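You operate a simulated robot arm through the tools that you are given. There is no shell and no other tool.

The job below is to be done with a simulated robot arm. You get a single attempt, and the scene is never put back.

## Task
Shut the red knob on the bar, then vent the empty flasks on red P1 and blue P2.
Fine: both valves go back to SHUT; the frozen flask stays shut off under vacuum; all three stay hanging.
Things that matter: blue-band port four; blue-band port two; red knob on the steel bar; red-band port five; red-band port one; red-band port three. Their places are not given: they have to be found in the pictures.

The check looks at the end state, three seconds after you hand in, the way a careful person would. Anything else that was tipped, shoved, dropped, spilled or broken makes it a failure.

## Robot
A 6-joint arm with a two-finger gripper, fixed in place. Base frame: the origin is on the floor under the middle of its stand, x ahead of it, y to its left, z up; the work surface is at about z = 0.86. Units: m, rad, N and s.
It reaches about 1.637 m from its shoulder. Its first joint turns from -2.897 to 2.897 rad. Payload 3.43 kg.
Tool frame: the origin (TCP) lies between the finger pads and is the grasp point; the fingertips stand 0.02 m ahead of it; z points along the fingers, y is the line along which they close. The gripper opens to 0.19 m; its body begins 0.248 m behind the TCP.
Orientation is that of the tool frame in the base frame, as [roll, pitch, yaw] about the fixed x, y, z axes, in that order (R = Rz(yaw) Ry(pitch) Rx(roll)). With the fingers straight down and closing along the base's y, the tool's x points along the base's -x, its y along +y and its z along -z.

## Interface
- The arm moves only by the tool drive_tool. Its argument "moves" is a list of rows, each an object of numbers (a shift or turn left out is 0, a gripper value left out holds the last): "tx", "ty", "tz": the shift along the tool's x, y, z in m; "ax", "ay", "az": the turn, a rotation vector about the tool's x, y, z in rad; "hand": the gripper command, from -1 (fully open) to 1 (shut), values between in proportion. In form: [{"tx": .., "ty": .., "tz": .., "ax": .., "ay": .., "az": .., "hand": ..}, ...]. A call has 1 to 20 rows; each row shifts and turns the commanded pose from where the row before left it, along the tool's axes as they then stand. Rows are played at 5 a second. More than 0.05 m and 0.15 rad between two rows, or a gripper value outside its range, and nothing of the call is played. A pose out of reach is approached as far as the arm can. The call stops where the force on the tool passes 40 N (or 10 N more than at its start, if that is more) or the arm is blocked; 0.2 s more then pass. The fingers move at their own pace (about 0.045 m/s each) and stop on an object; they squeeze with about 37 N. The grip force told is the motor's: it shows also when the fingers shut on nothing. Time passes only in rows, and 0.2 s behind the last, so rows that do not move let the fingers close. It gives the time, the measured TCP pose, the force on the tool (base axes), the opening and the grip force at its end, in the units of the frame above (readings bear some noise), with the torque about the TCP (base axes, N m) and any sound that the robot's microphone picked up.
- Cameras (640 x 400 px; columns grow to the right, rows downward): "scene" is fixed at [0.3988, 0.6514, 1.8894]; the picture's right is [-0.45, -0.89, 0.00], its down [-0.70, 0.35, -0.62] and it looks along [0.56, -0.28, -0.78] (base axes); focal length 326 px, centre (320, 200). "wrist" rides on the gripper at [0.07, -0.008, -0.288] in the tool frame; the picture's right is [0.12, 0.99, 0.00], its down [-0.96, 0.11, -0.25] and it looks along [-0.25, 0.03, 0.97] (tool axes); focal length 261 px, centre (320, 200).
- capture(camera): a new picture of that camera. No time passes.
- move_column(by): slides the trunk up (or, below 0, down) by that many m; the arm rides with it, the base frame stays. It gives what a move gives, with no picture.
- pixel_to_xyz(camera, pixels): there is no depth. For up to 12 entries [column, row, z] of the newest picture of that camera ("zoom" is the newest enlarged one), the place [x, y] in the base frame at which the ray of that pixel passes the height z, good to about 0.003 m. No time passes.
- zoom(camera, box): a new picture of the part [left, top, right, bottom] of that camera's present view, enlarged. No time passes.
- hand_in(): hands the job in; it is judged then, once.

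Open the gripper and draw the arm clear of the work before you hand the job in, unless the task says otherwise.

The tools are called after ">>>" as a command line: name --argument value ..., lists and objects as JSON in quotes. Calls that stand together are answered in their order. drive_tool: Moves the arm, as the interface text tells. Its arguments: {"type":"object","properties":{"moves":{"type":"array"}},"required":["moves"]} The other tools are called the same way: move_column (by) moves the trunk up or down; capture (camera) takes a picture; pixel_to_xyz (camera, pixels) gives the place at which the rays of pixels pass given heights; zoom (camera, box) takes an enlarged picture of a part of a camera's view; hand_in () hands the job in.

At the start:

```text
time: 0.0
ee_pos: [0.5514, 0.2068, 1.3381]
tool_rot: [-3.141, 0.0, -3.142]
force: [-0.1, 0.2, 0.3]
ft_torque: [0.0, 0.0, 0.01]
opening: 0.1902
gripper_force: 0.1
trunk travel left (down, up): [-0.175, 0.065]
```

scene: 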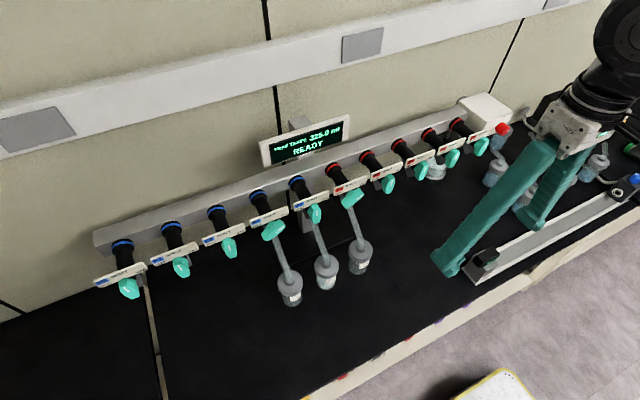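
wrist: 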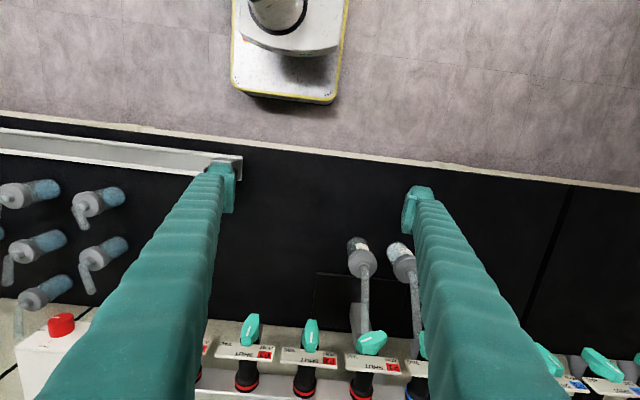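

The scene shows a manifold with ten ports (blue on the left, red on the right), three flasks hanging near (290,290), (325,270), (360,255), a steel bar at lower right with a knob. I zoom in on these parts for detail.

>>> zoom --camera "scene" --box '[240, 110, 400, 210]'

>>> zoom --camera "scene" --box '[360, 90, 520, 190]'

>>> zoom --camera "scene" --box '[80, 180, 320, 330]'

>>> zoom --camera "scene" --box '[480, 100, 640, 200]'

>>> zoom --camera "scene" --box '[240, 180, 400, 320]'

```text
4.00 times, centred on (320, 160) of scene
```

zoom: 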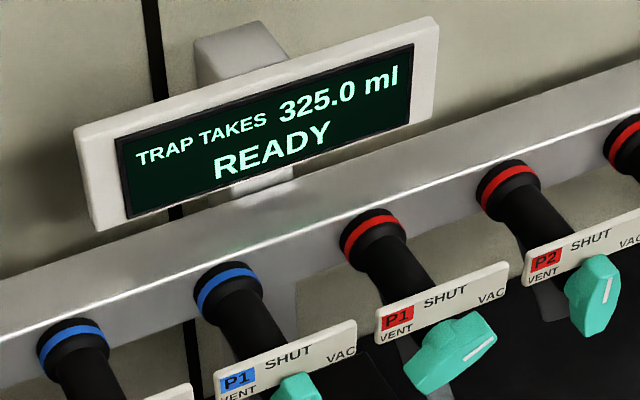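

```text
4.00 times, centred on (440, 140) of scene
```

zoom: 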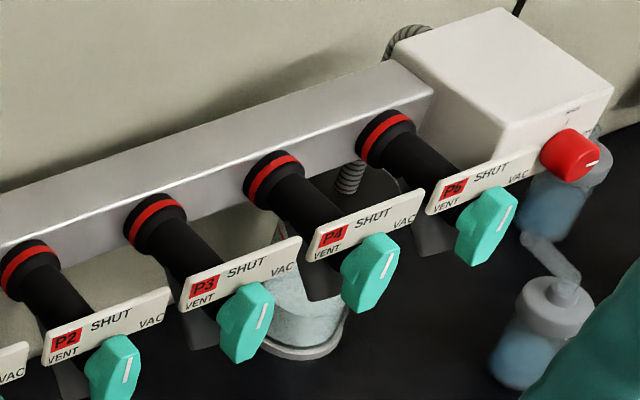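

```text
2.67 times, centred on (200, 255) of scene
```

zoom: 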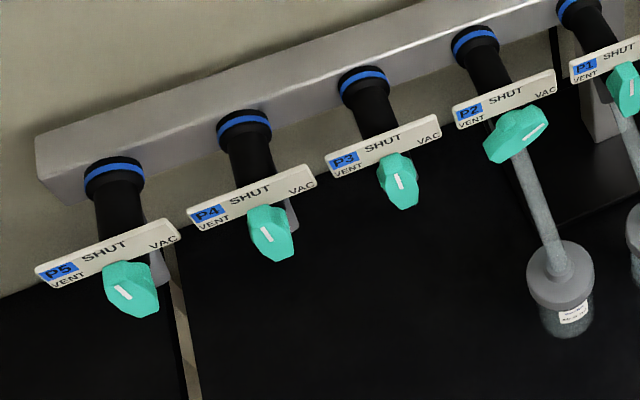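

```text
4.00 times, centred on (560, 150) of scene
```

zoom: 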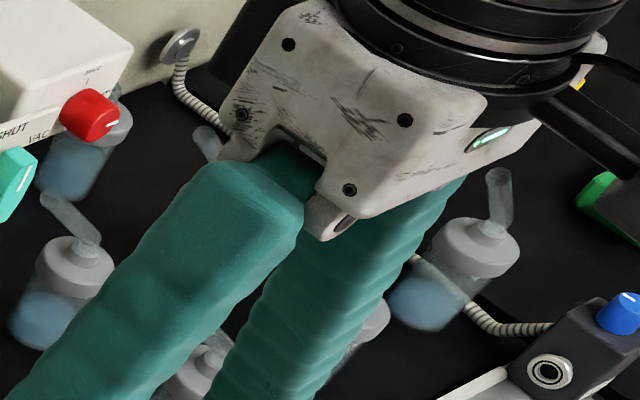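

```text
2.86 times, centred on (320, 250) of scene
```

zoom: 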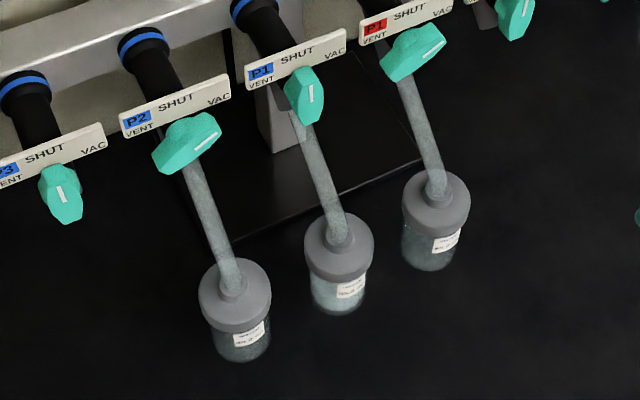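

The display reads "TRAP TAKES 325.0 ml, READY"; handles of red P1 (scene 352,200) and blue P2 (273,231) point differently from the rest. I get the rough places of key pixels at a few heights and take a fresh wrist picture zoomed.

>>> pixel_to_xyz --camera "scene" --pixels '[[352, 200, 1.0], [352, 200, 1.1], [273, 231, 1.0], [273, 231, 1.1], [502, 129, 1.0], [502, 129, 1.1], [635, 180, 0.9], [487, 258, 0.9], [290, 300, 0.86], [326, 288, 0.86], [358, 272, 0.86], [315, 214, 1.0]]'

>>> pixel_to_xyz --camera "wrist" --pixels '[[371, 342, 1.0], [371, 342, 1.1], [62, 323, 1.0], [62, 323, 1.1], [230, 165, 0.9], [360, 245, 0.86], [400, 250, 0.86], [310, 335, 1.0], [310, 335, 1.1], [250, 330, 1.0]]'

>>> zoom --camera "wrist" --box '[160, 280, 480, 400]'

>>> zoom --camera "wrist" --box '[0, 100, 260, 262]'

>>> zoom --camera "wrist" --box '[0, 250, 220, 400]'

```text
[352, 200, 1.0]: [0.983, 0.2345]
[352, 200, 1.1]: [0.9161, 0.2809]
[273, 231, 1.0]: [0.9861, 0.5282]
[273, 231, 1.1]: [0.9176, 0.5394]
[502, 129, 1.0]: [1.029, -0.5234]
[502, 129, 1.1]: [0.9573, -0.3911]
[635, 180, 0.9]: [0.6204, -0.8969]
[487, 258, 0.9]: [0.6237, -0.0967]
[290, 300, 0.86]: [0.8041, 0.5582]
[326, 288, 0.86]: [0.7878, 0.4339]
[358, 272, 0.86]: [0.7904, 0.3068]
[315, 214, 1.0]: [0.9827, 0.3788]
```

```text
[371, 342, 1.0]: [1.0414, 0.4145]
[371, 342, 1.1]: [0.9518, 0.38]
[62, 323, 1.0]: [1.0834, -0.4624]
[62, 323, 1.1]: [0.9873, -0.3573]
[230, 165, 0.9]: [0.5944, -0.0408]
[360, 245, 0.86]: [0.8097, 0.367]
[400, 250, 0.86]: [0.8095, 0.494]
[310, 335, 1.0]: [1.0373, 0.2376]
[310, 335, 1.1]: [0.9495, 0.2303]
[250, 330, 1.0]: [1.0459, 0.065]
```

```text
2.00 times, centred on (320, 340) of wrist
```

zoom: 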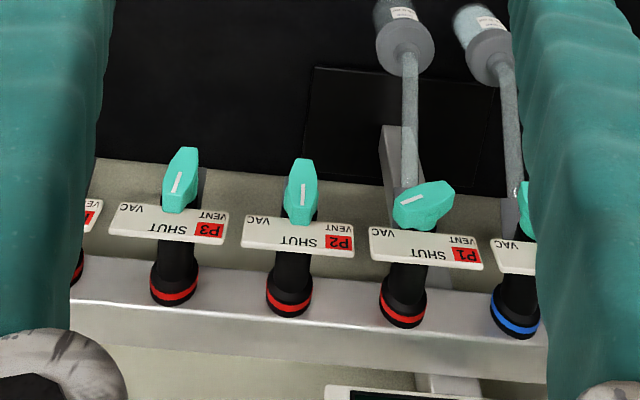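

```text
2.46 times, centred on (130, 181) of wrist
```

zoom: 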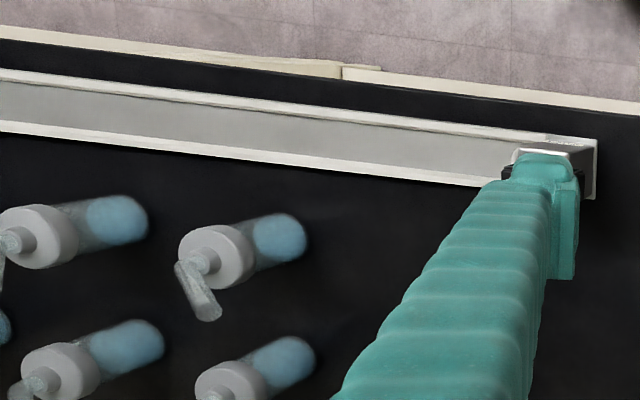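

```text
2.67 times, centred on (110, 325) of wrist
```

zoom: 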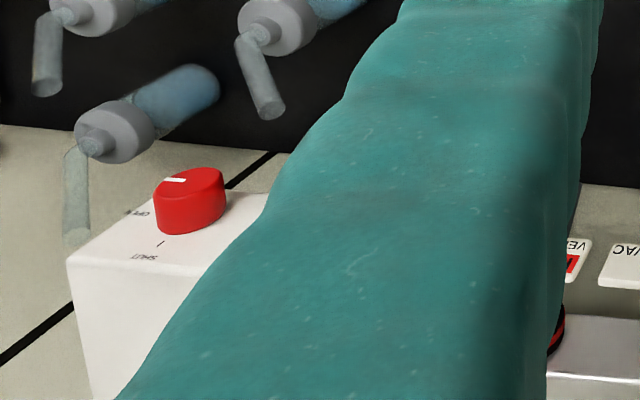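

Triangulating the first two views: red P1 handle is near (0.84, 0.34, 1.22), the red knob on the white box near (0.87, -0.23, 1.22), and the valve stems run roughly along x toward the robot. I shift to the left (+y) a little and up-tilt the tool partway to see the right side bar unobstructed, with the fingers half closed.

>>> drive_tool --moves '[{"tx": 0.03, "tz": -0.02, "ay": -0.14, "hand": 0.3}, {"tx": 0.03, "tz": -0.02, "ay": -0.14}, {"tx": 0.03, "tz": -0.02, "ay": -0.14}, {"tx": 0.03, "tz": -0.02, "ay": -0.14}, {"tx": 0.0, "tz": 0.0, "ay": -0.14}]'

>>> capture --camera "scene"

>>> capture --camera "wrist"

```text
time: 1.4
ee_pos: [0.4369, 0.171, 1.3901]
tool_rot: [3.141, 0.701, 3.043]
force: [0.1, -0.3, -0.2]
ft_torque: [0.08, 0.01, 0.03]
opening: 0.0665
gripper_force: 0.1
trunk travel left (down, up): [-0.175, 0.065]
stopped in row 5: the arm was blocked; the commanded pose is now the measured one
```

```text
taken
```

scene: 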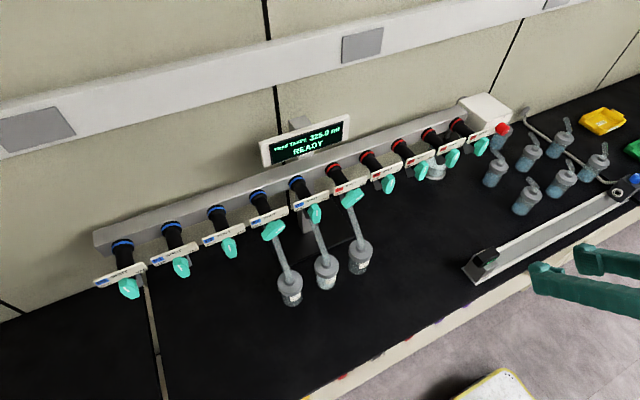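

```text
taken
```

wrist: 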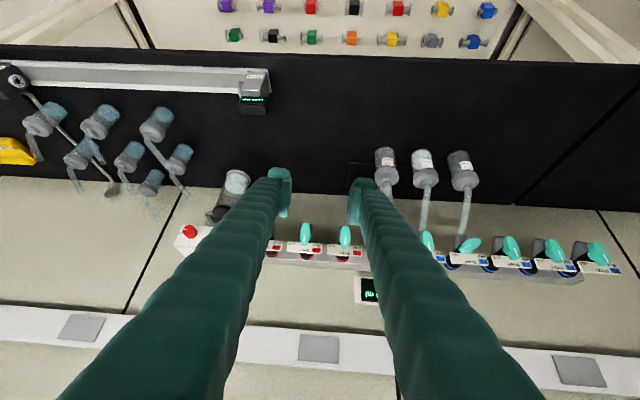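

The arm got blocked near its base, but now the view is free: the lower right bar (scene 490,258 to 635,185) has a black reader and a blue knob. I zoom in on it and on the white box with the red knob at (502,129).

>>> zoom --camera "scene" --box '[440, 160, 640, 285]'

>>> zoom --camera "scene" --box '[460, 85, 556, 145]'

>>> zoom --camera "wrist" --box '[0, 50, 300, 240]'

>>> zoom --camera "wrist" --box '[340, 130, 640, 310]'

>>> zoom --camera "wrist" --box '[150, 150, 390, 310]'

```text
3.20 times, centred on (540, 222) of scene
```

zoom: 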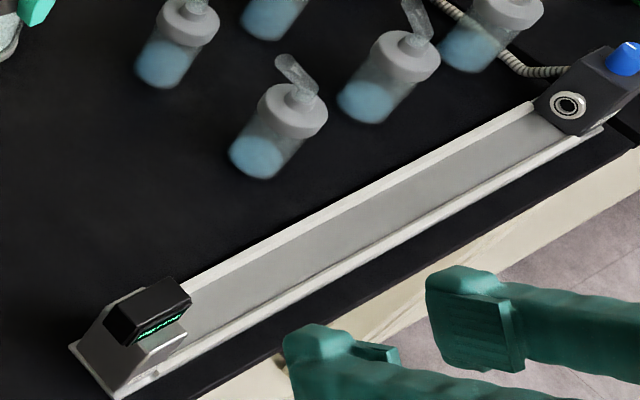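

```text
6.67 times, centred on (508, 115) of scene
```

zoom: 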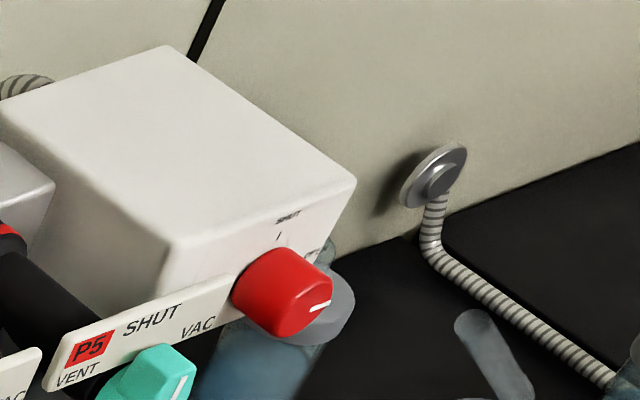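

```text
2.11 times, centred on (150, 145) of wrist
```

zoom: 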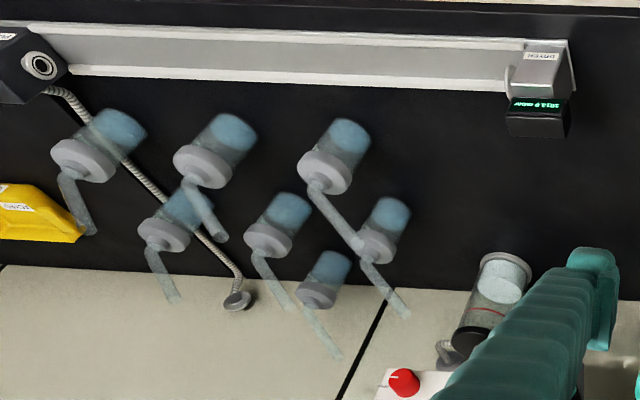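

```text
2.13 times, centred on (490, 220) of wrist
```

zoom: 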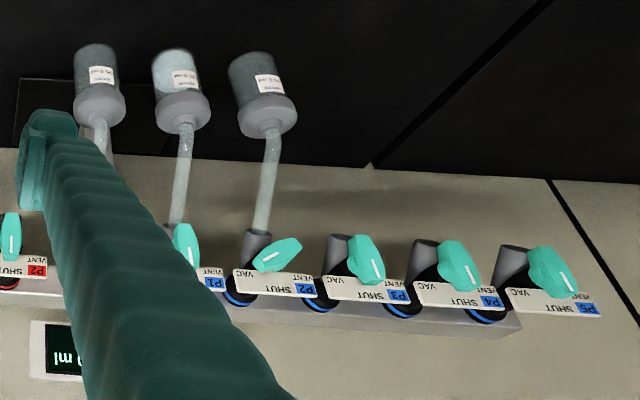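

```text
2.50 times, centred on (270, 230) of wrist
```

zoom: 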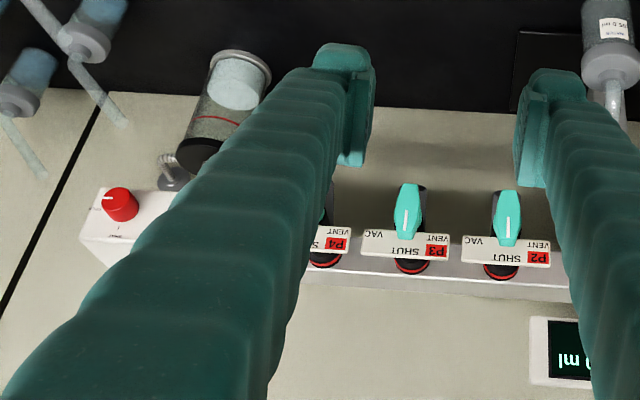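

The lower bar carries no red knob, so the red knob is the one on the white box at the end of the manifold's steel bar; its white mark points right (toward OPEN), with SHUT straight up. I move forward, correct the yaw, and go right to be in front of that box at a safe height.

>>> drive_tool --moves '[{"tx": -0.0382, "tz": 0.0322}, {"tx": -0.0382, "tz": 0.0322, "ax": -0.0635, "az": -0.0753}, {"tx": -0.0382, "tz": 0.0322}, {"tx": -0.0382, "tz": 0.0322}, {"ty": -0.05}, {"ty": -0.05}, {"ty": -0.05}, {"ty": -0.05}, {"ty": -0.05}, {"ty": -0.05}, {"ty": -0.05}, {"ty": -0.04}]'

>>> capture --camera "wrist"

>>> capture --camera "scene"

```text
time: 4.2
ee_pos: [0.6528, -0.1903, 1.3917]
tool_rot: [-3.141, 0.7, -3.077]
force: [0.1, -0.5, -0.3]
ft_torque: [0.03, 0.05, -0.01]
opening: 0.0665
gripper_force: 0.0
trunk travel left (down, up): [-0.175, 0.065]
stopped in row 12: the arm was blocked; the commanded pose is now the measured one
```

```text
taken
```

wrist: 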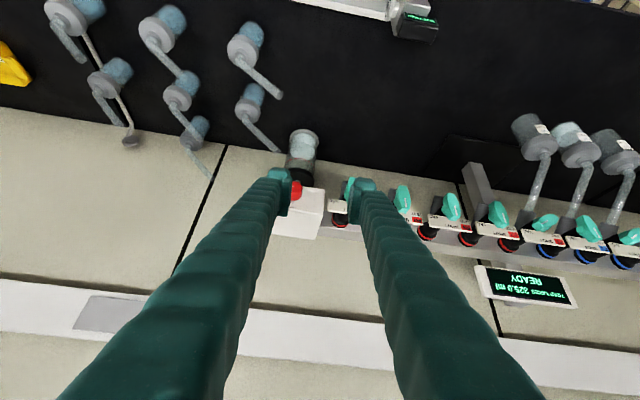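

```text
taken
```

scene: 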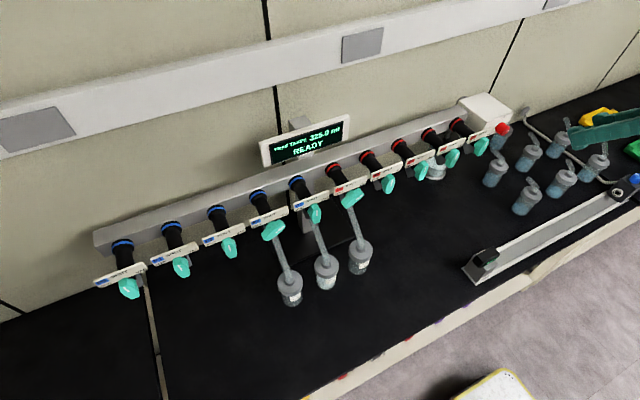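

The arm seems to lag rather than hit anything (force ~0), probably the base joint turning fast close to the stand, so I go slower. I fix the yaw, go forward 8 cm and pitch the fingers up to horizontal in small steps.

>>> drive_tool --moves '[{"tx": -0.0153, "tz": 0.0129, "ax": 0.0208, "az": 0.0247}, {"tx": -0.0153, "tz": 0.0129, "ax": 0.0208, "az": 0.0247}, {"tx": -0.0153, "tz": 0.0129}, {"tx": -0.0153, "tz": 0.0129}, {}, {"ay": -0.08}, {"ay": -0.08}, {"ay": -0.08}, {"ay": -0.08}, {"ay": -0.08}]'

>>> capture --camera "wrist"

```text
time: 6.4
ee_pos: [0.7326, -0.189, 1.3915]
tool_rot: [3.14, 1.102, -3.141]
force: [0.4, -0.4, -0.2]
ft_torque: [0.04, -0.02, 0.06]
opening: 0.0665
gripper_force: 0.1
trunk travel left (down, up): [-0.175, 0.065]
```

```text
taken
```

wrist: 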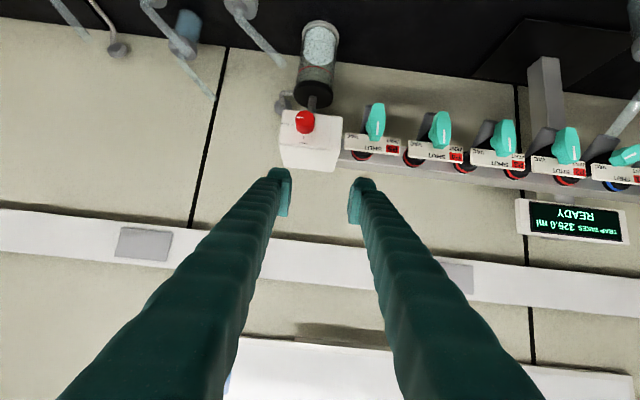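

Slow steps work: pose (0.733, -0.189, 1.392) with pitch 1.10 as commanded. I finish the pitch to horizontal, then lower toward knob height while staying about 0.1 m in front of the box.

>>> drive_tool --moves '[{"ay": -0.078}, {"ay": -0.078}, {"ay": -0.078}, {"ay": -0.078}, {"ay": -0.078}, {"ay": -0.078}, {}, {"tx": 0.02}, {"tx": 0.02}, {"tx": 0.02}, {"tx": 0.02}, {"tx": 0.02}]'

>>> capture --camera "wrist"

>>> capture --camera "scene"

```text
time: 9.0
ee_pos: [0.7319, -0.1888, 1.2907]
tool_rot: [3.014, 1.57, 3.014]
force: [0.3, 0.4, -0.2]
ft_torque: [-0.01, 0.04, 0.0]
opening: 0.0665
gripper_force: 0.0
trunk travel left (down, up): [-0.175, 0.065]
```

```text
taken
```

wrist: 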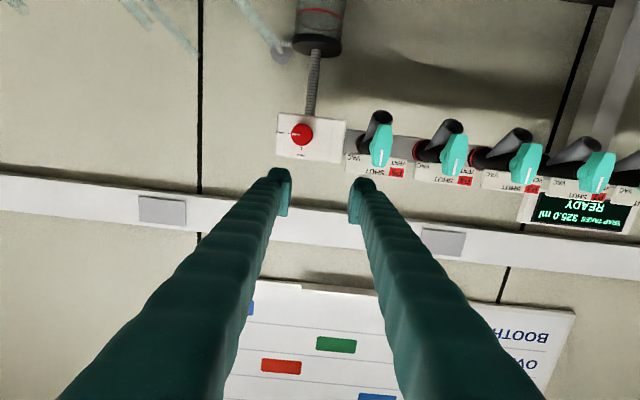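

```text
taken
```

scene: 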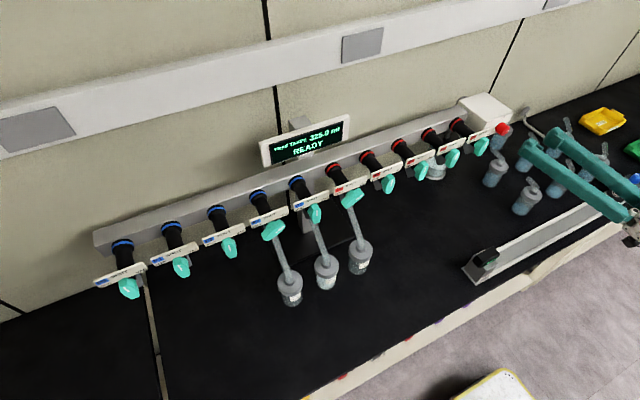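

The tool is horizontal now and sees the box face (wrist 311,138) and ports. I zoom in on the red knob and on the port handles.

>>> zoom --camera "wrist" --box '[265, 95, 365, 175]'

>>> zoom --camera "wrist" --box '[340, 90, 500, 200]'

>>> zoom --camera "wrist" --box '[480, 110, 640, 220]'

>>> pixel_to_xyz --camera "wrist" --pixels '[[302, 133, 1.2], [302, 133, 1.21], [302, 133, 1.22], [302, 133, 1.23]]'

```text
5.00 times, centred on (315, 135) of wrist
```

zoom: 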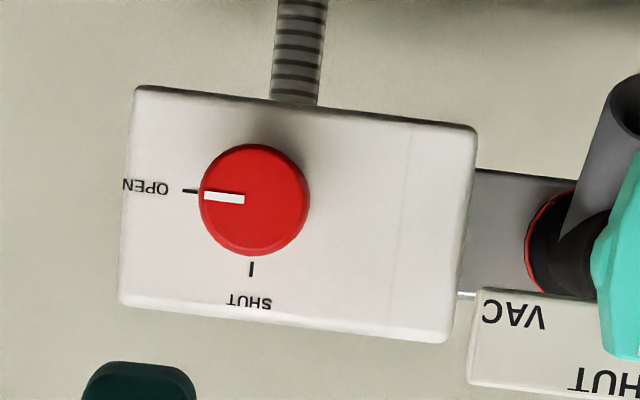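

```text
3.64 times, centred on (420, 145) of wrist
```

zoom: 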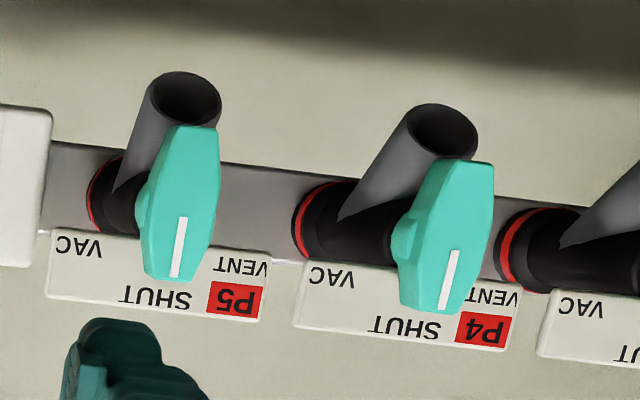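

```text
3.64 times, centred on (560, 165) of wrist
```

zoom: 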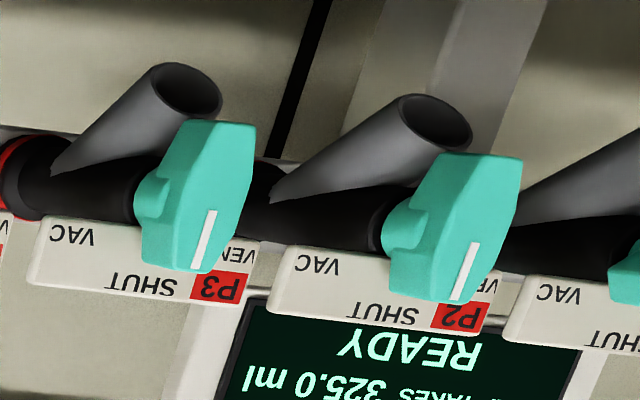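

```text
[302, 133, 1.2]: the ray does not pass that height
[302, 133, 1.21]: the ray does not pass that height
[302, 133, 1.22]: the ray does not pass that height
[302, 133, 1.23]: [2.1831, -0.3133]
```

The mark on the red knob points at OPEN and SHUT is 90° counterclockwise (seen from the robot). By my calculation the knob centre lies near y=-0.223, z=1.228; I line up with it and take another picture to get its depth.

>>> drive_tool --moves '[{"tx": 0.021, "ty": -0.011}, {"tx": 0.021, "ty": -0.011}, {"tx": 0.021, "ty": -0.012}, {"tz": 0.02}, {"tz": 0.02}, {}]'

>>> zoom --camera "wrist" --box '[220, 40, 420, 165]'

>>> zoom --camera "scene" --box '[440, 80, 600, 180]'

```text
time: 10.4
ee_pos: [0.7734, -0.2206, 1.2278]
tool_rot: [3.049, 1.569, 3.049]
force: [1.0, 0.9, 0.3]
ft_torque: [-0.04, 0.0, 0.01]
opening: 0.0664
gripper_force: 0.0
trunk travel left (down, up): [-0.175, 0.065]
```

```text
3.20 times, centred on (320, 102) of wrist
```

zoom: 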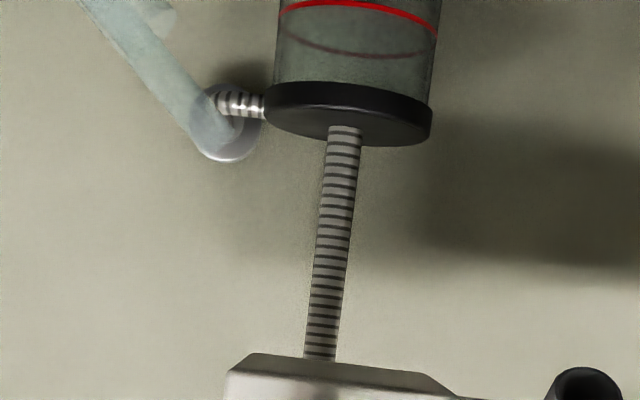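

```text
4.00 times, centred on (520, 130) of scene
```

zoom: 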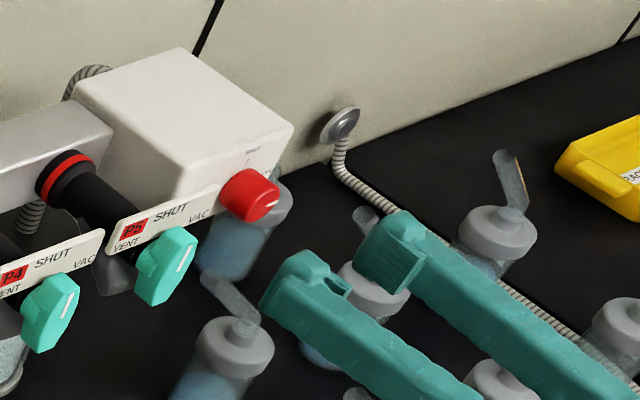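

The knob moved lower in the wrist picture; I take the full wrist picture to see it with the fingers.

>>> capture --camera "wrist"

>>> zoom --camera "wrist" --box '[240, 140, 400, 240]'

```text
taken
```

wrist: 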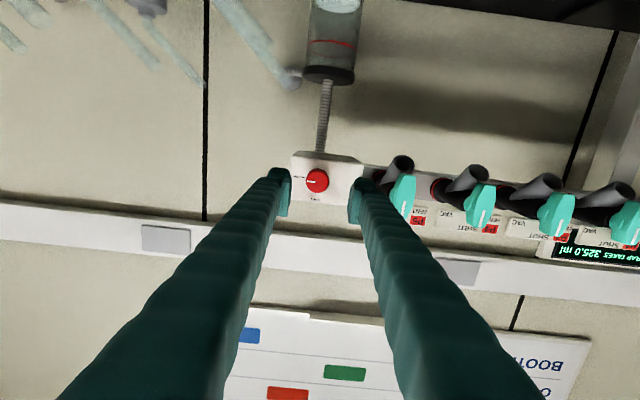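

```text
4.00 times, centred on (320, 190) of wrist
```

zoom: 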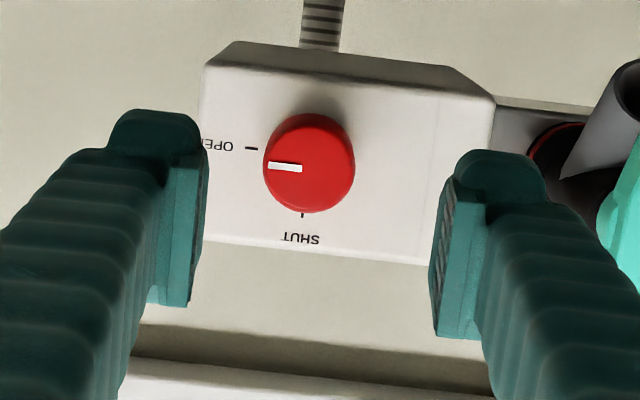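

From the two views the knob's front face centre is about (0.858, -0.227, 1.228), with the box face near x=0.887 and the knob ~35 mm wide. I centre by 6 mm, then advance straight so the pads straddle the knob with tips short of the box.

>>> drive_tool --moves '[{"ty": -0.006}, {"tz": 0.02}, {"tz": 0.02}, {"tz": 0.015}, {}]'

>>> zoom --camera "wrist" --box '[240, 140, 400, 240]'

>>> zoom --camera "scene" --box '[460, 95, 556, 155]'

```text
time: 11.6
ee_pos: [0.8258, -0.2267, 1.2285]
tool_rot: [2.607, 1.57, 2.608]
force: [0.5, 0.5, -0.4]
ft_torque: [0.04, 0.05, 0.01]
opening: 0.0665
gripper_force: 0.1
trunk travel left (down, up): [-0.175, 0.065]
```

```text
4.00 times, centred on (320, 190) of wrist
```

zoom: 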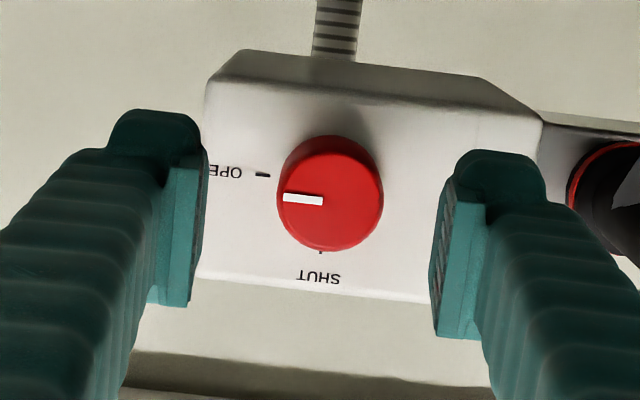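

```text
6.67 times, centred on (508, 125) of scene
```

zoom: 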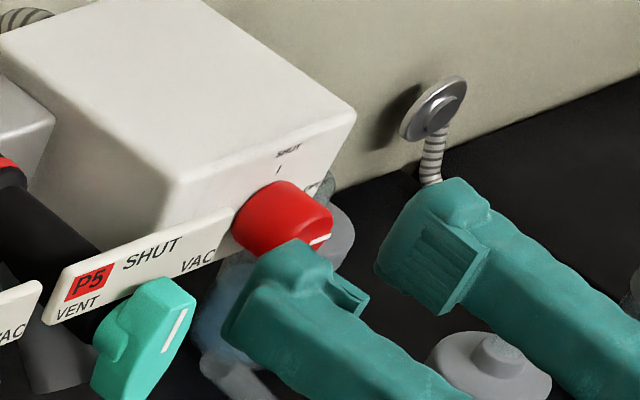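

The knob sits midway between the pads (zoom 322,197 against pad mid 318). I advance 3.2 cm slowly, then close.

>>> drive_tool --moves '[{"tz": 0.011}, {"tz": 0.011}, {"tz": 0.01}, {}]'

>>> zoom --camera "wrist" --box '[240, 140, 400, 240]'

>>> zoom --camera "scene" --box '[460, 95, 556, 155]'

```text
time: 12.6
ee_pos: [0.8599, -0.2281, 1.23]
tool_rot: [2.402, 1.57, 2.401]
force: [-0.4, 0.1, -0.2]
ft_torque: [0.01, -0.01, -0.03]
opening: 0.0665
gripper_force: 0.0
trunk travel left (down, up): [-0.175, 0.065]
```

```text
4.00 times, centred on (320, 190) of wrist
```

zoom: 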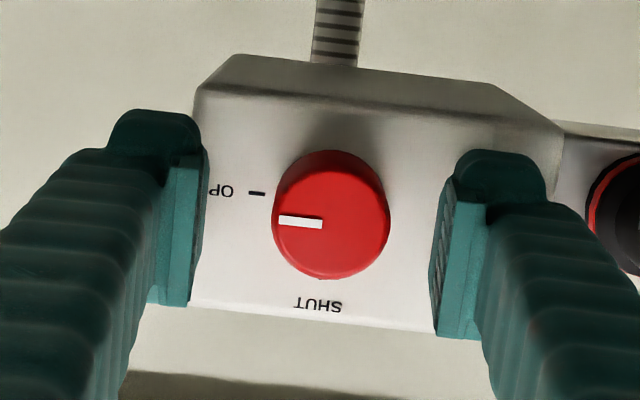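

```text
6.67 times, centred on (508, 125) of scene
```

zoom: 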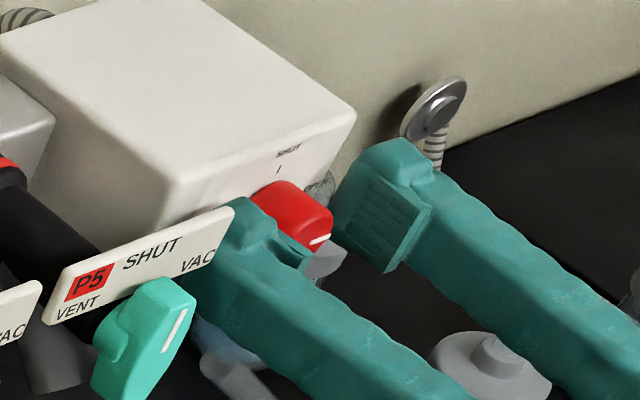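

Aligned within ~1.5 mm (knob face at px 321,195 vs TCP 320,197). I close on the knob and wait.

>>> drive_tool --moves '[{"hand": 1}, {}, {}, {}]'

>>> zoom --camera "wrist" --box '[240, 140, 400, 240]'

```text
time: 13.6
ee_pos: [0.8593, -0.2271, 1.2293]
tool_rot: [-2.244, 1.57, -2.239]
force: [-2.3, 21.7, -3.0]
ft_torque: [0.08, -0.08, 0.23]
opening: 0.0327
gripper_force: 45.0
trunk travel left (down, up): [-0.175, 0.065]
```

```text
4.00 times, centred on (320, 190) of wrist
```

zoom: 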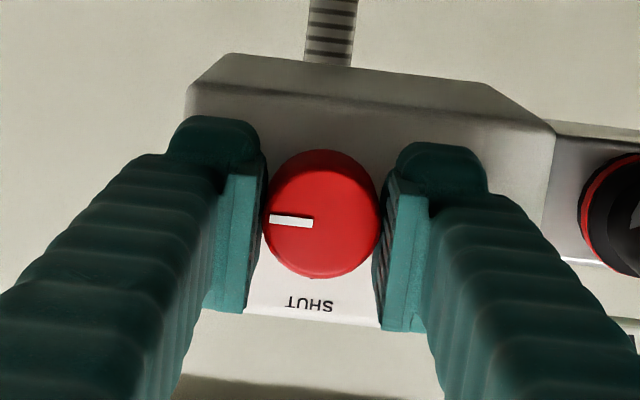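

The grip is firm (opening 0.0327), but there's a 22 N sideways load in +y, so the knob centre is slightly to +y. I ease over 1 mm and read again.

>>> drive_tool --moves '[{"ty": 0.001}, {}]'

```text
time: 14.2
ee_pos: [0.8602, -0.2261, 1.2289]
tool_rot: [-2.597, 1.569, -2.598]
force: [-17.1, 24.0, -6.1]
ft_torque: [0.05, 0.12, 0.26]
opening: 0.0327
gripper_force: 45.2
trunk travel left (down, up): [-0.175, 0.065]
```

The load didn't drop (24 N in y, -17 N in x), so I test the other way by 2 mm and see the trend.

>>> drive_tool --moves '[{"ty": -0.001}, {"ty": -0.001}, {}]'

```text
time: 15.0
ee_pos: [0.8591, -0.2251, 1.2297]
tool_rot: [-1.831, 1.568, -1.829]
force: [-6.5, 24.5, -0.1]
ft_torque: [0.09, -0.14, 0.18]
opening: 0.0325
gripper_force: 44.9
trunk travel left (down, up): [-0.175, 0.065]
stopped in row 3: the force on the tool passed its limit at 40 N (the readings are from after the stop); the commanded pose is now the measured one
```

Going -y raised the force past the limit, so +y is the relieving direction. I shift +y by 2 mm more and read.

>>> drive_tool --moves '[{"ty": 0.001}, {"ty": 0.001}, {}, {}]'

```text
time: 16.0
ee_pos: [0.8596, -0.2263, 1.2293]
tool_rot: [-2.295, 1.568, -2.293]
force: [3.0, 16.3, 4.5]
ft_torque: [0.03, -0.04, 0.14]
opening: 0.0328
gripper_force: 45.0
trunk travel left (down, up): [-0.175, 0.065]
```

The load fell to 16 N; I shift another 2 mm in +y.

>>> drive_tool --moves '[{"ty": 0.001}, {"ty": 0.001}, {}, {}]'

```text
time: 17.0
ee_pos: [0.8588, -0.2259, 1.2303]
tool_rot: [2.261, 1.57, 2.262]
force: [1.0, -9.0, 9.6]
ft_torque: [-0.06, 0.0, -0.11]
opening: 0.0327
gripper_force: 45.3
trunk travel left (down, up): [-0.175, 0.065]
```

The load is now small. I turn the knob counterclockwise (negative az), first 0.5 rad, and check the force and picture.

>>> drive_tool --moves '[{"az": -0.1}, {"az": -0.1}, {"az": -0.1}, {"az": -0.1}, {"az": -0.1}]'

>>> zoom --camera "wrist" --box '[240, 140, 400, 240]'

>>> zoom --camera "scene" --box '[460, 95, 556, 155]'

```text
time: 18.2
ee_pos: [0.859, -0.2245, 1.2286]
tool_rot: [-1.612, 1.075, -1.592]
force: [5.7, 27.2, -34.3]
ft_torque: [0.12, 0.06, 0.37]
opening: 0.0328
gripper_force: 45.1
out of reach, approached as far as the arm can: row 5
trunk travel left (down, up): [-0.175, 0.065]
```

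```text
4.00 times, centred on (320, 190) of wrist
```

zoom: 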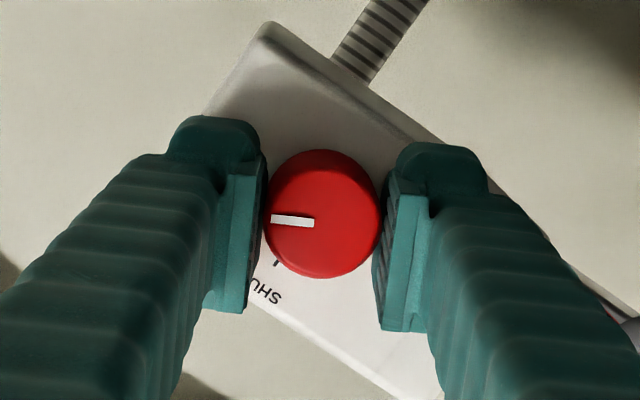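

```text
6.67 times, centred on (508, 125) of scene
```

zoom: 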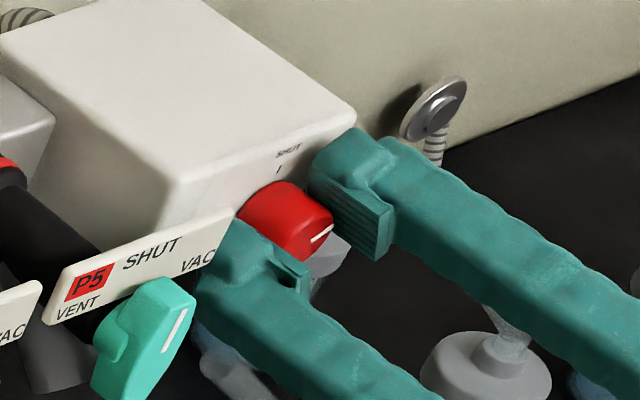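

The wrist joint hit its limit at about -0.5 rad, though the knob followed by ~28° (mark still aligned with the fingers). I release, and turn the hand back by +1.2 rad so I can regrip with travel to spare.

>>> drive_tool --moves '[{"hand": 0.25}, {}, {}, {"az": 0.1}]'

>>> zoom --camera "wrist" --box '[240, 140, 400, 240]'

```text
time: 19.2
ee_pos: [0.8557, -0.23, 1.2362]
tool_rot: [-1.574, 1.171, -1.571]
force: [-0.1, 0.4, 0.7]
ft_torque: [0.0, -0.02, -0.01]
opening: 0.0713
gripper_force: 0.0
trunk travel left (down, up): [-0.175, 0.065]
```

```text
4.00 times, centred on (320, 190) of wrist
```

zoom: 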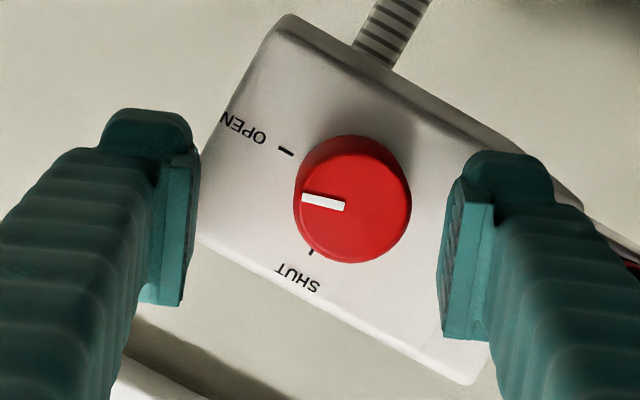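

The limit had dragged the TCP off centre (knob now ~7 mm off in tool x and y by the picture: zoom 345,205). I back off 5 cm, recentre by (0.0063, 0.0070), and turn the hand +1.25 rad in front of the knob.

>>> drive_tool --moves '[{"tz": -0.025}, {"tz": -0.025}, {"tx": 0.0063, "ty": 0.007}, {"az": 0.1}, {"az": 0.1}, {"az": 0.1}, {"az": 0.1}, {"az": 0.1}, {"az": 0.1}, {"az": 0.1}, {"az": 0.1}, {"az": 0.1}, {"az": 0.1}, {"az": 0.1}, {"az": 0.1}, {"az": 0.05}, {}]'

>>> zoom --camera "wrist" --box '[240, 140, 400, 240]'

>>> capture --camera "wrist"

```text
time: 22.8
ee_pos: [0.8076, -0.2253, 1.2276]
tool_rot: [1.572, 0.723, 1.573]
force: [-0.6, 0.6, 0.1]
ft_torque: [-0.02, 0.04, -0.03]
opening: 0.0711
gripper_force: 0.0
trunk travel left (down, up): [-0.175, 0.065]
```

```text
4.00 times, centred on (320, 190) of wrist
```

zoom: 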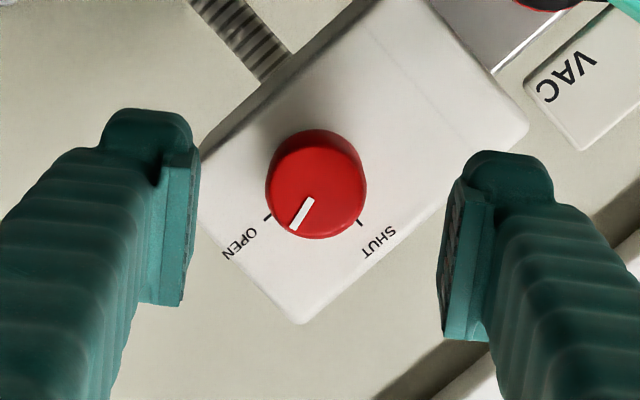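

```text
taken
```

wrist: 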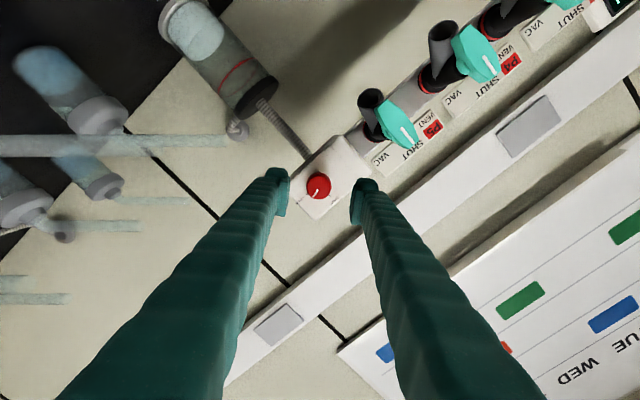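

The knob is centred (px 319,188 vs expected 320,188) but its mark is only ~16° past OPEN (it rolled back upon release), so ~74° remain. I turn the hand +0.35 rad more for travel, then advance the 5 cm.

>>> drive_tool --moves '[{"az": 0.1, "hand": 0.35}, {"az": 0.1}, {"az": 0.1}, {"az": 0.05}, {"tz": 0.02}, {"tz": 0.02}, {"tz": 0.01}, {}]'

>>> zoom --camera "wrist" --box '[240, 140, 400, 240]'

>>> zoom --camera "scene" --box '[460, 95, 556, 155]'

```text
time: 24.6
ee_pos: [0.8566, -0.2259, 1.2289]
tool_rot: [1.573, 0.369, 1.572]
force: [-0.3, 0.8, 0.1]
ft_torque: [-0.02, 0.0, 0.02]
opening: 0.0618
gripper_force: 0.0
trunk travel left (down, up): [-0.175, 0.065]
```

```text
4.00 times, centred on (320, 190) of wrist
```

zoom: 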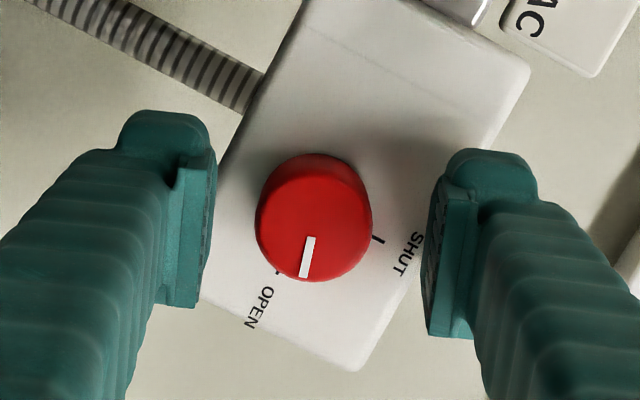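

```text
6.67 times, centred on (508, 125) of scene
```

zoom: 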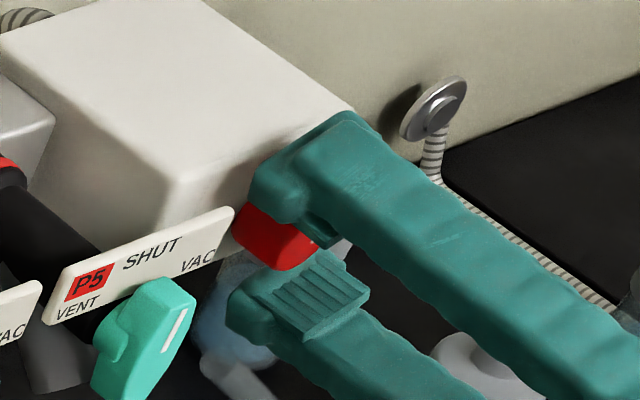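

The knob is about 1 mm left of centre in the picture (zoom 314 vs 318). I shift ty by -1 mm, close and read the side force.

>>> drive_tool --moves '[{"ty": -0.001}, {"hand": 1}, {}, {}, {}]'

```text
time: 25.8
ee_pos: [0.8556, -0.227, 1.2251]
tool_rot: [1.572, 0.37, 1.573]
force: [-1.0, -0.9, -7.1]
ft_torque: [-0.04, 0.04, -0.04]
opening: 0.0325
gripper_force: 45.1
trunk travel left (down, up): [-0.175, 0.065]
```

Little side load now (-7 N). I turn -0.6 rad and check.

>>> drive_tool --moves '[{"az": -0.1}, {"az": -0.1}, {"az": -0.1}, {"az": -0.1}, {"az": -0.1}, {"az": -0.1}, {}]'

>>> zoom --camera "wrist" --box '[240, 140, 400, 240]'

```text
time: 27.4
ee_pos: [0.857, -0.2263, 1.2276]
tool_rot: [1.574, 0.971, 1.574]
force: [-3.3, -1.1, -11.1]
ft_torque: [-0.02, 0.08, -0.03]
opening: 0.0324
gripper_force: 45.1
trunk travel left (down, up): [-0.175, 0.065]
```

```text
4.00 times, centred on (320, 190) of wrist
```

zoom: 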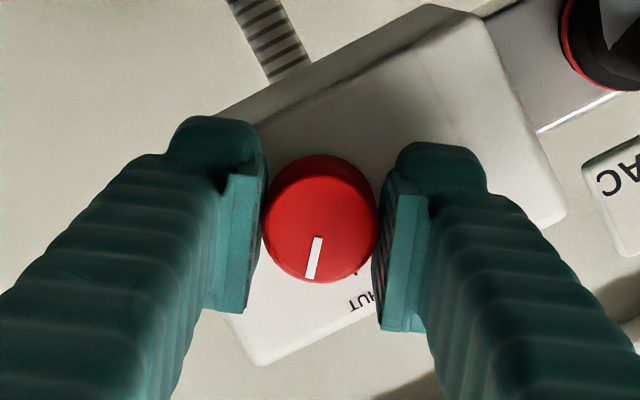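

The mark follows: ~41° remain to SHUT. I turn another -0.7 rad and check.

>>> drive_tool --moves '[{"az": -0.1}, {"az": -0.1}, {"az": -0.1}, {"az": -0.1}, {"az": -0.1}, {"az": -0.1}, {"az": -0.1}, {}]'

>>> zoom --camera "wrist" --box '[240, 140, 400, 240]'

>>> zoom --camera "scene" --box '[460, 95, 556, 155]'

```text
time: 29.2
ee_pos: [0.8554, -0.2252, 1.228]
tool_rot: [-1.583, 1.469, -1.582]
force: [-11.1, 4.8, -9.1]
ft_torque: [0.01, 0.05, 0.06]
opening: 0.0323
gripper_force: 45.1
trunk travel left (down, up): [-0.175, 0.065]
```

```text
4.00 times, centred on (320, 190) of wrist
```

zoom: 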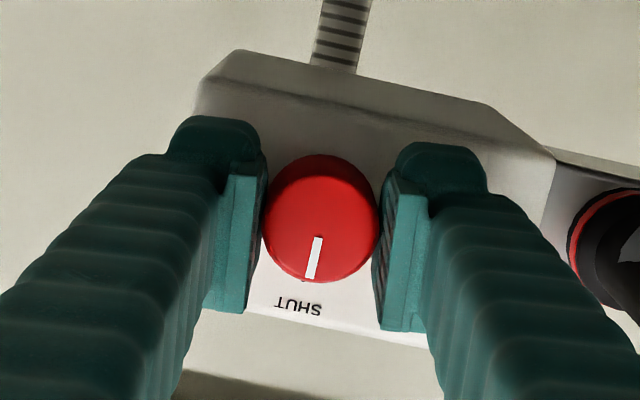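

```text
6.67 times, centred on (508, 125) of scene
```

zoom: 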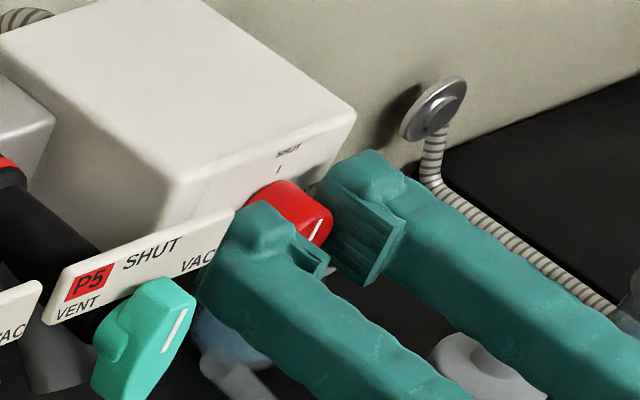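

The mark now lines up with the SHUT label (angle ~103° in both). I add a small -0.04 rad for spring-back, open, and back off to check.

>>> drive_tool --moves '[{"az": -0.04}, {}, {"hand": 0.3}, {}, {}, {"tz": -0.02}, {"tz": -0.02}, {"tz": -0.02}, {}]'

>>> zoom --camera "wrist" --box '[240, 140, 400, 240]'

>>> zoom --camera "scene" --box '[240, 110, 400, 210]'

```text
time: 31.2
ee_pos: [0.7952, -0.225, 1.2266]
tool_rot: [-1.58, 1.429, -1.58]
force: [0.5, 0.4, 1.0]
ft_torque: [0.01, -0.02, 0.02]
opening: 0.0666
gripper_force: 0.3
trunk travel left (down, up): [-0.175, 0.065]
```

```text
4.00 times, centred on (320, 190) of wrist
```

zoom: 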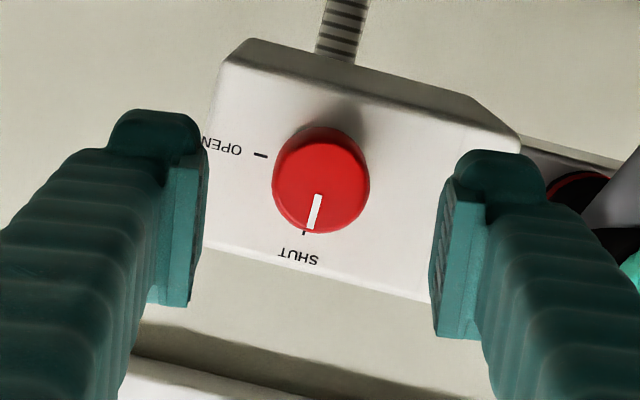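

```text
4.00 times, centred on (320, 160) of scene
```

zoom: 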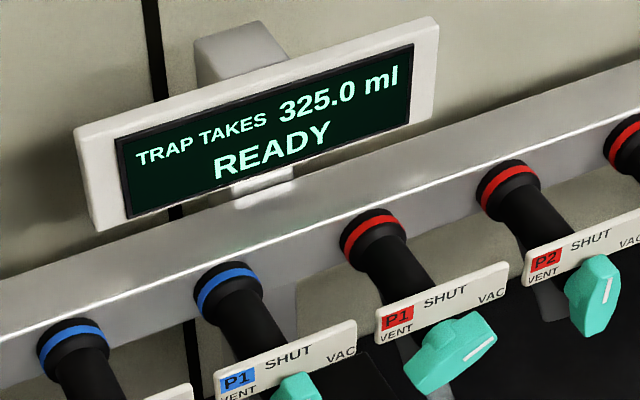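

The red knob's mark points at SHUT (zoom 311,229 over tick 304,232). I retreat to x≈0.69 and move left along the manifold in slow steps to look at red P1.

>>> drive_tool --moves '[{"tz": -0.035}, {"tz": -0.035}, {"tz": -0.035}, {"az": 0.07}, {"az": 0.07}, {"ty": 0.03}, {"ty": 0.03}, {"ty": 0.03}, {"ty": 0.03}, {"ty": 0.03}, {"ty": 0.03}, {"ty": 0.03}, {"ty": 0.03}, {"ty": 0.03}, {"ty": 0.03}, {"ty": 0.03}, {"ty": 0.03}, {"ty": 0.03}, {"ty": 0.03}, {}]'

>>> capture --camera "wrist"

>>> zoom --camera "scene" --box '[460, 85, 556, 145]'

```text
time: 35.4
ee_pos: [0.6934, -0.0199, 1.2318]
tool_rot: [-3.114, 1.566, -3.092]
force: [0.0, -0.1, 0.1]
ft_torque: [-0.02, -0.01, -0.01]
opening: 0.0665
gripper_force: 0.0
out of reach, approached as far as the arm can: row 12, 13, 14, 15, 16, 17, 18, 19
trunk travel left (down, up): [-0.175, 0.065]
```

```text
taken
```

wrist: 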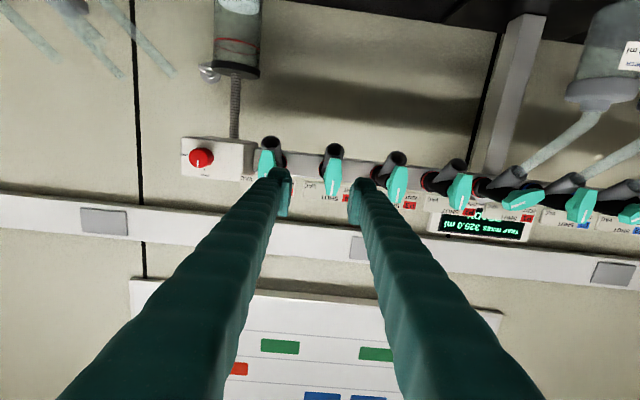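

```text
6.67 times, centred on (508, 115) of scene
```

zoom: 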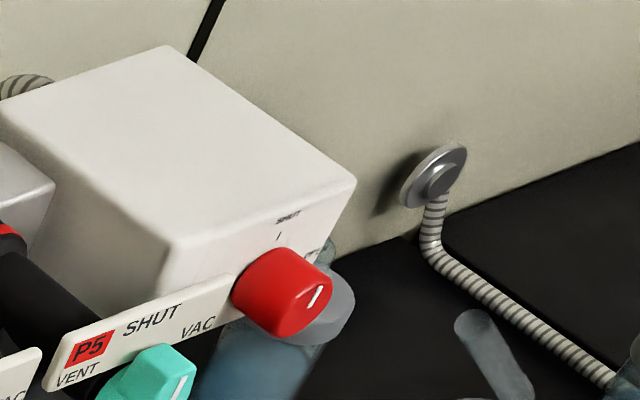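

The knob shows SHUT also in the scene view (mark up). The arm reached a joint limit near y=-0.02; since the hand's roll was near its limit, I roll to +1.55 (fingers vertical) and then try moving left.

>>> drive_tool --moves '[{"az": 0.1}, {"az": 0.1}, {"az": 0.1}, {"az": 0.1}, {"az": 0.1}, {"az": 0.1}, {"az": 0.1}, {"az": 0.1}, {"az": 0.1}, {"az": 0.1}, {"az": 0.1}, {"az": 0.1}, {"az": 0.1}, {"az": 0.1}, {"az": 0.1}, {"az": 0.07}, {}]'

```text
time: 39.0
ee_pos: [0.6927, -0.0271, 1.2301]
tool_rot: [1.572, 0.001, 1.58]
force: [-0.1, 0.2, -0.1]
ft_torque: [0.02, 0.01, -0.03]
opening: 0.0665
gripper_force: 0.1
out of reach, approached as far as the arm can: row 1
trunk travel left (down, up): [-0.175, 0.065]
```

Rolled fine. Tool x now points to +y, so I move left with tx steps.

>>> drive_tool --moves '[{"tx": 0.03}, {"tx": 0.03}, {"tx": 0.03}, {"tx": 0.03}, {"tx": 0.03}, {"tx": 0.03}, {"tx": 0.03}, {"tx": 0.03}, {"tx": 0.03}, {"tx": 0.03}, {}]'

>>> capture --camera "wrist"

>>> capture --camera "scene"

```text
time: 41.4
ee_pos: [0.652, -0.0049, 1.2673]
tool_rot: [1.577, -0.001, 1.596]
force: [-0.8, -0.5, 0.2]
ft_torque: [0.0, -0.01, 0.0]
opening: 0.0668
gripper_force: 0.0
out of reach, approached as far as the arm can: row 1, 2, 3, 4, 5, 6, 7, 8, 9, 10
trunk travel left (down, up): [-0.175, 0.065]
```

```text
taken
```

wrist: 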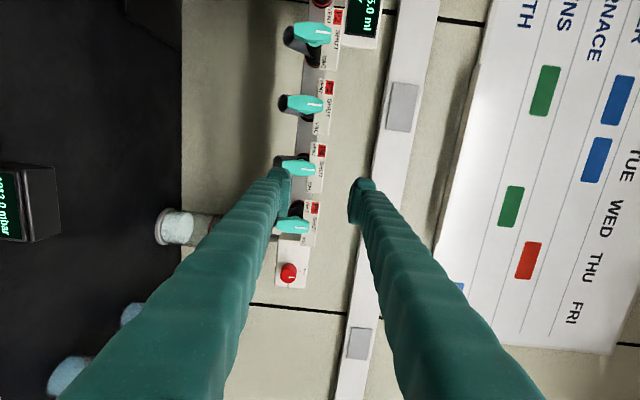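

```text
taken
```

scene: 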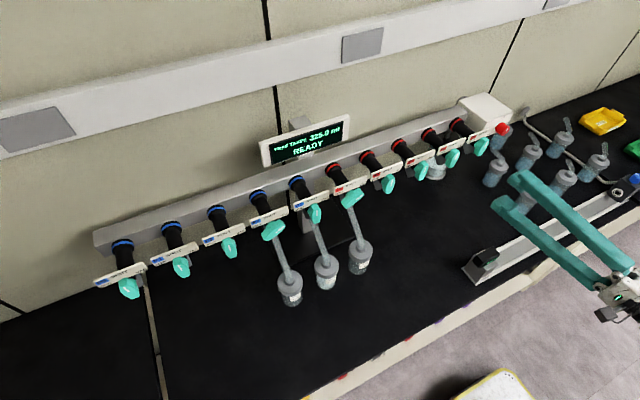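

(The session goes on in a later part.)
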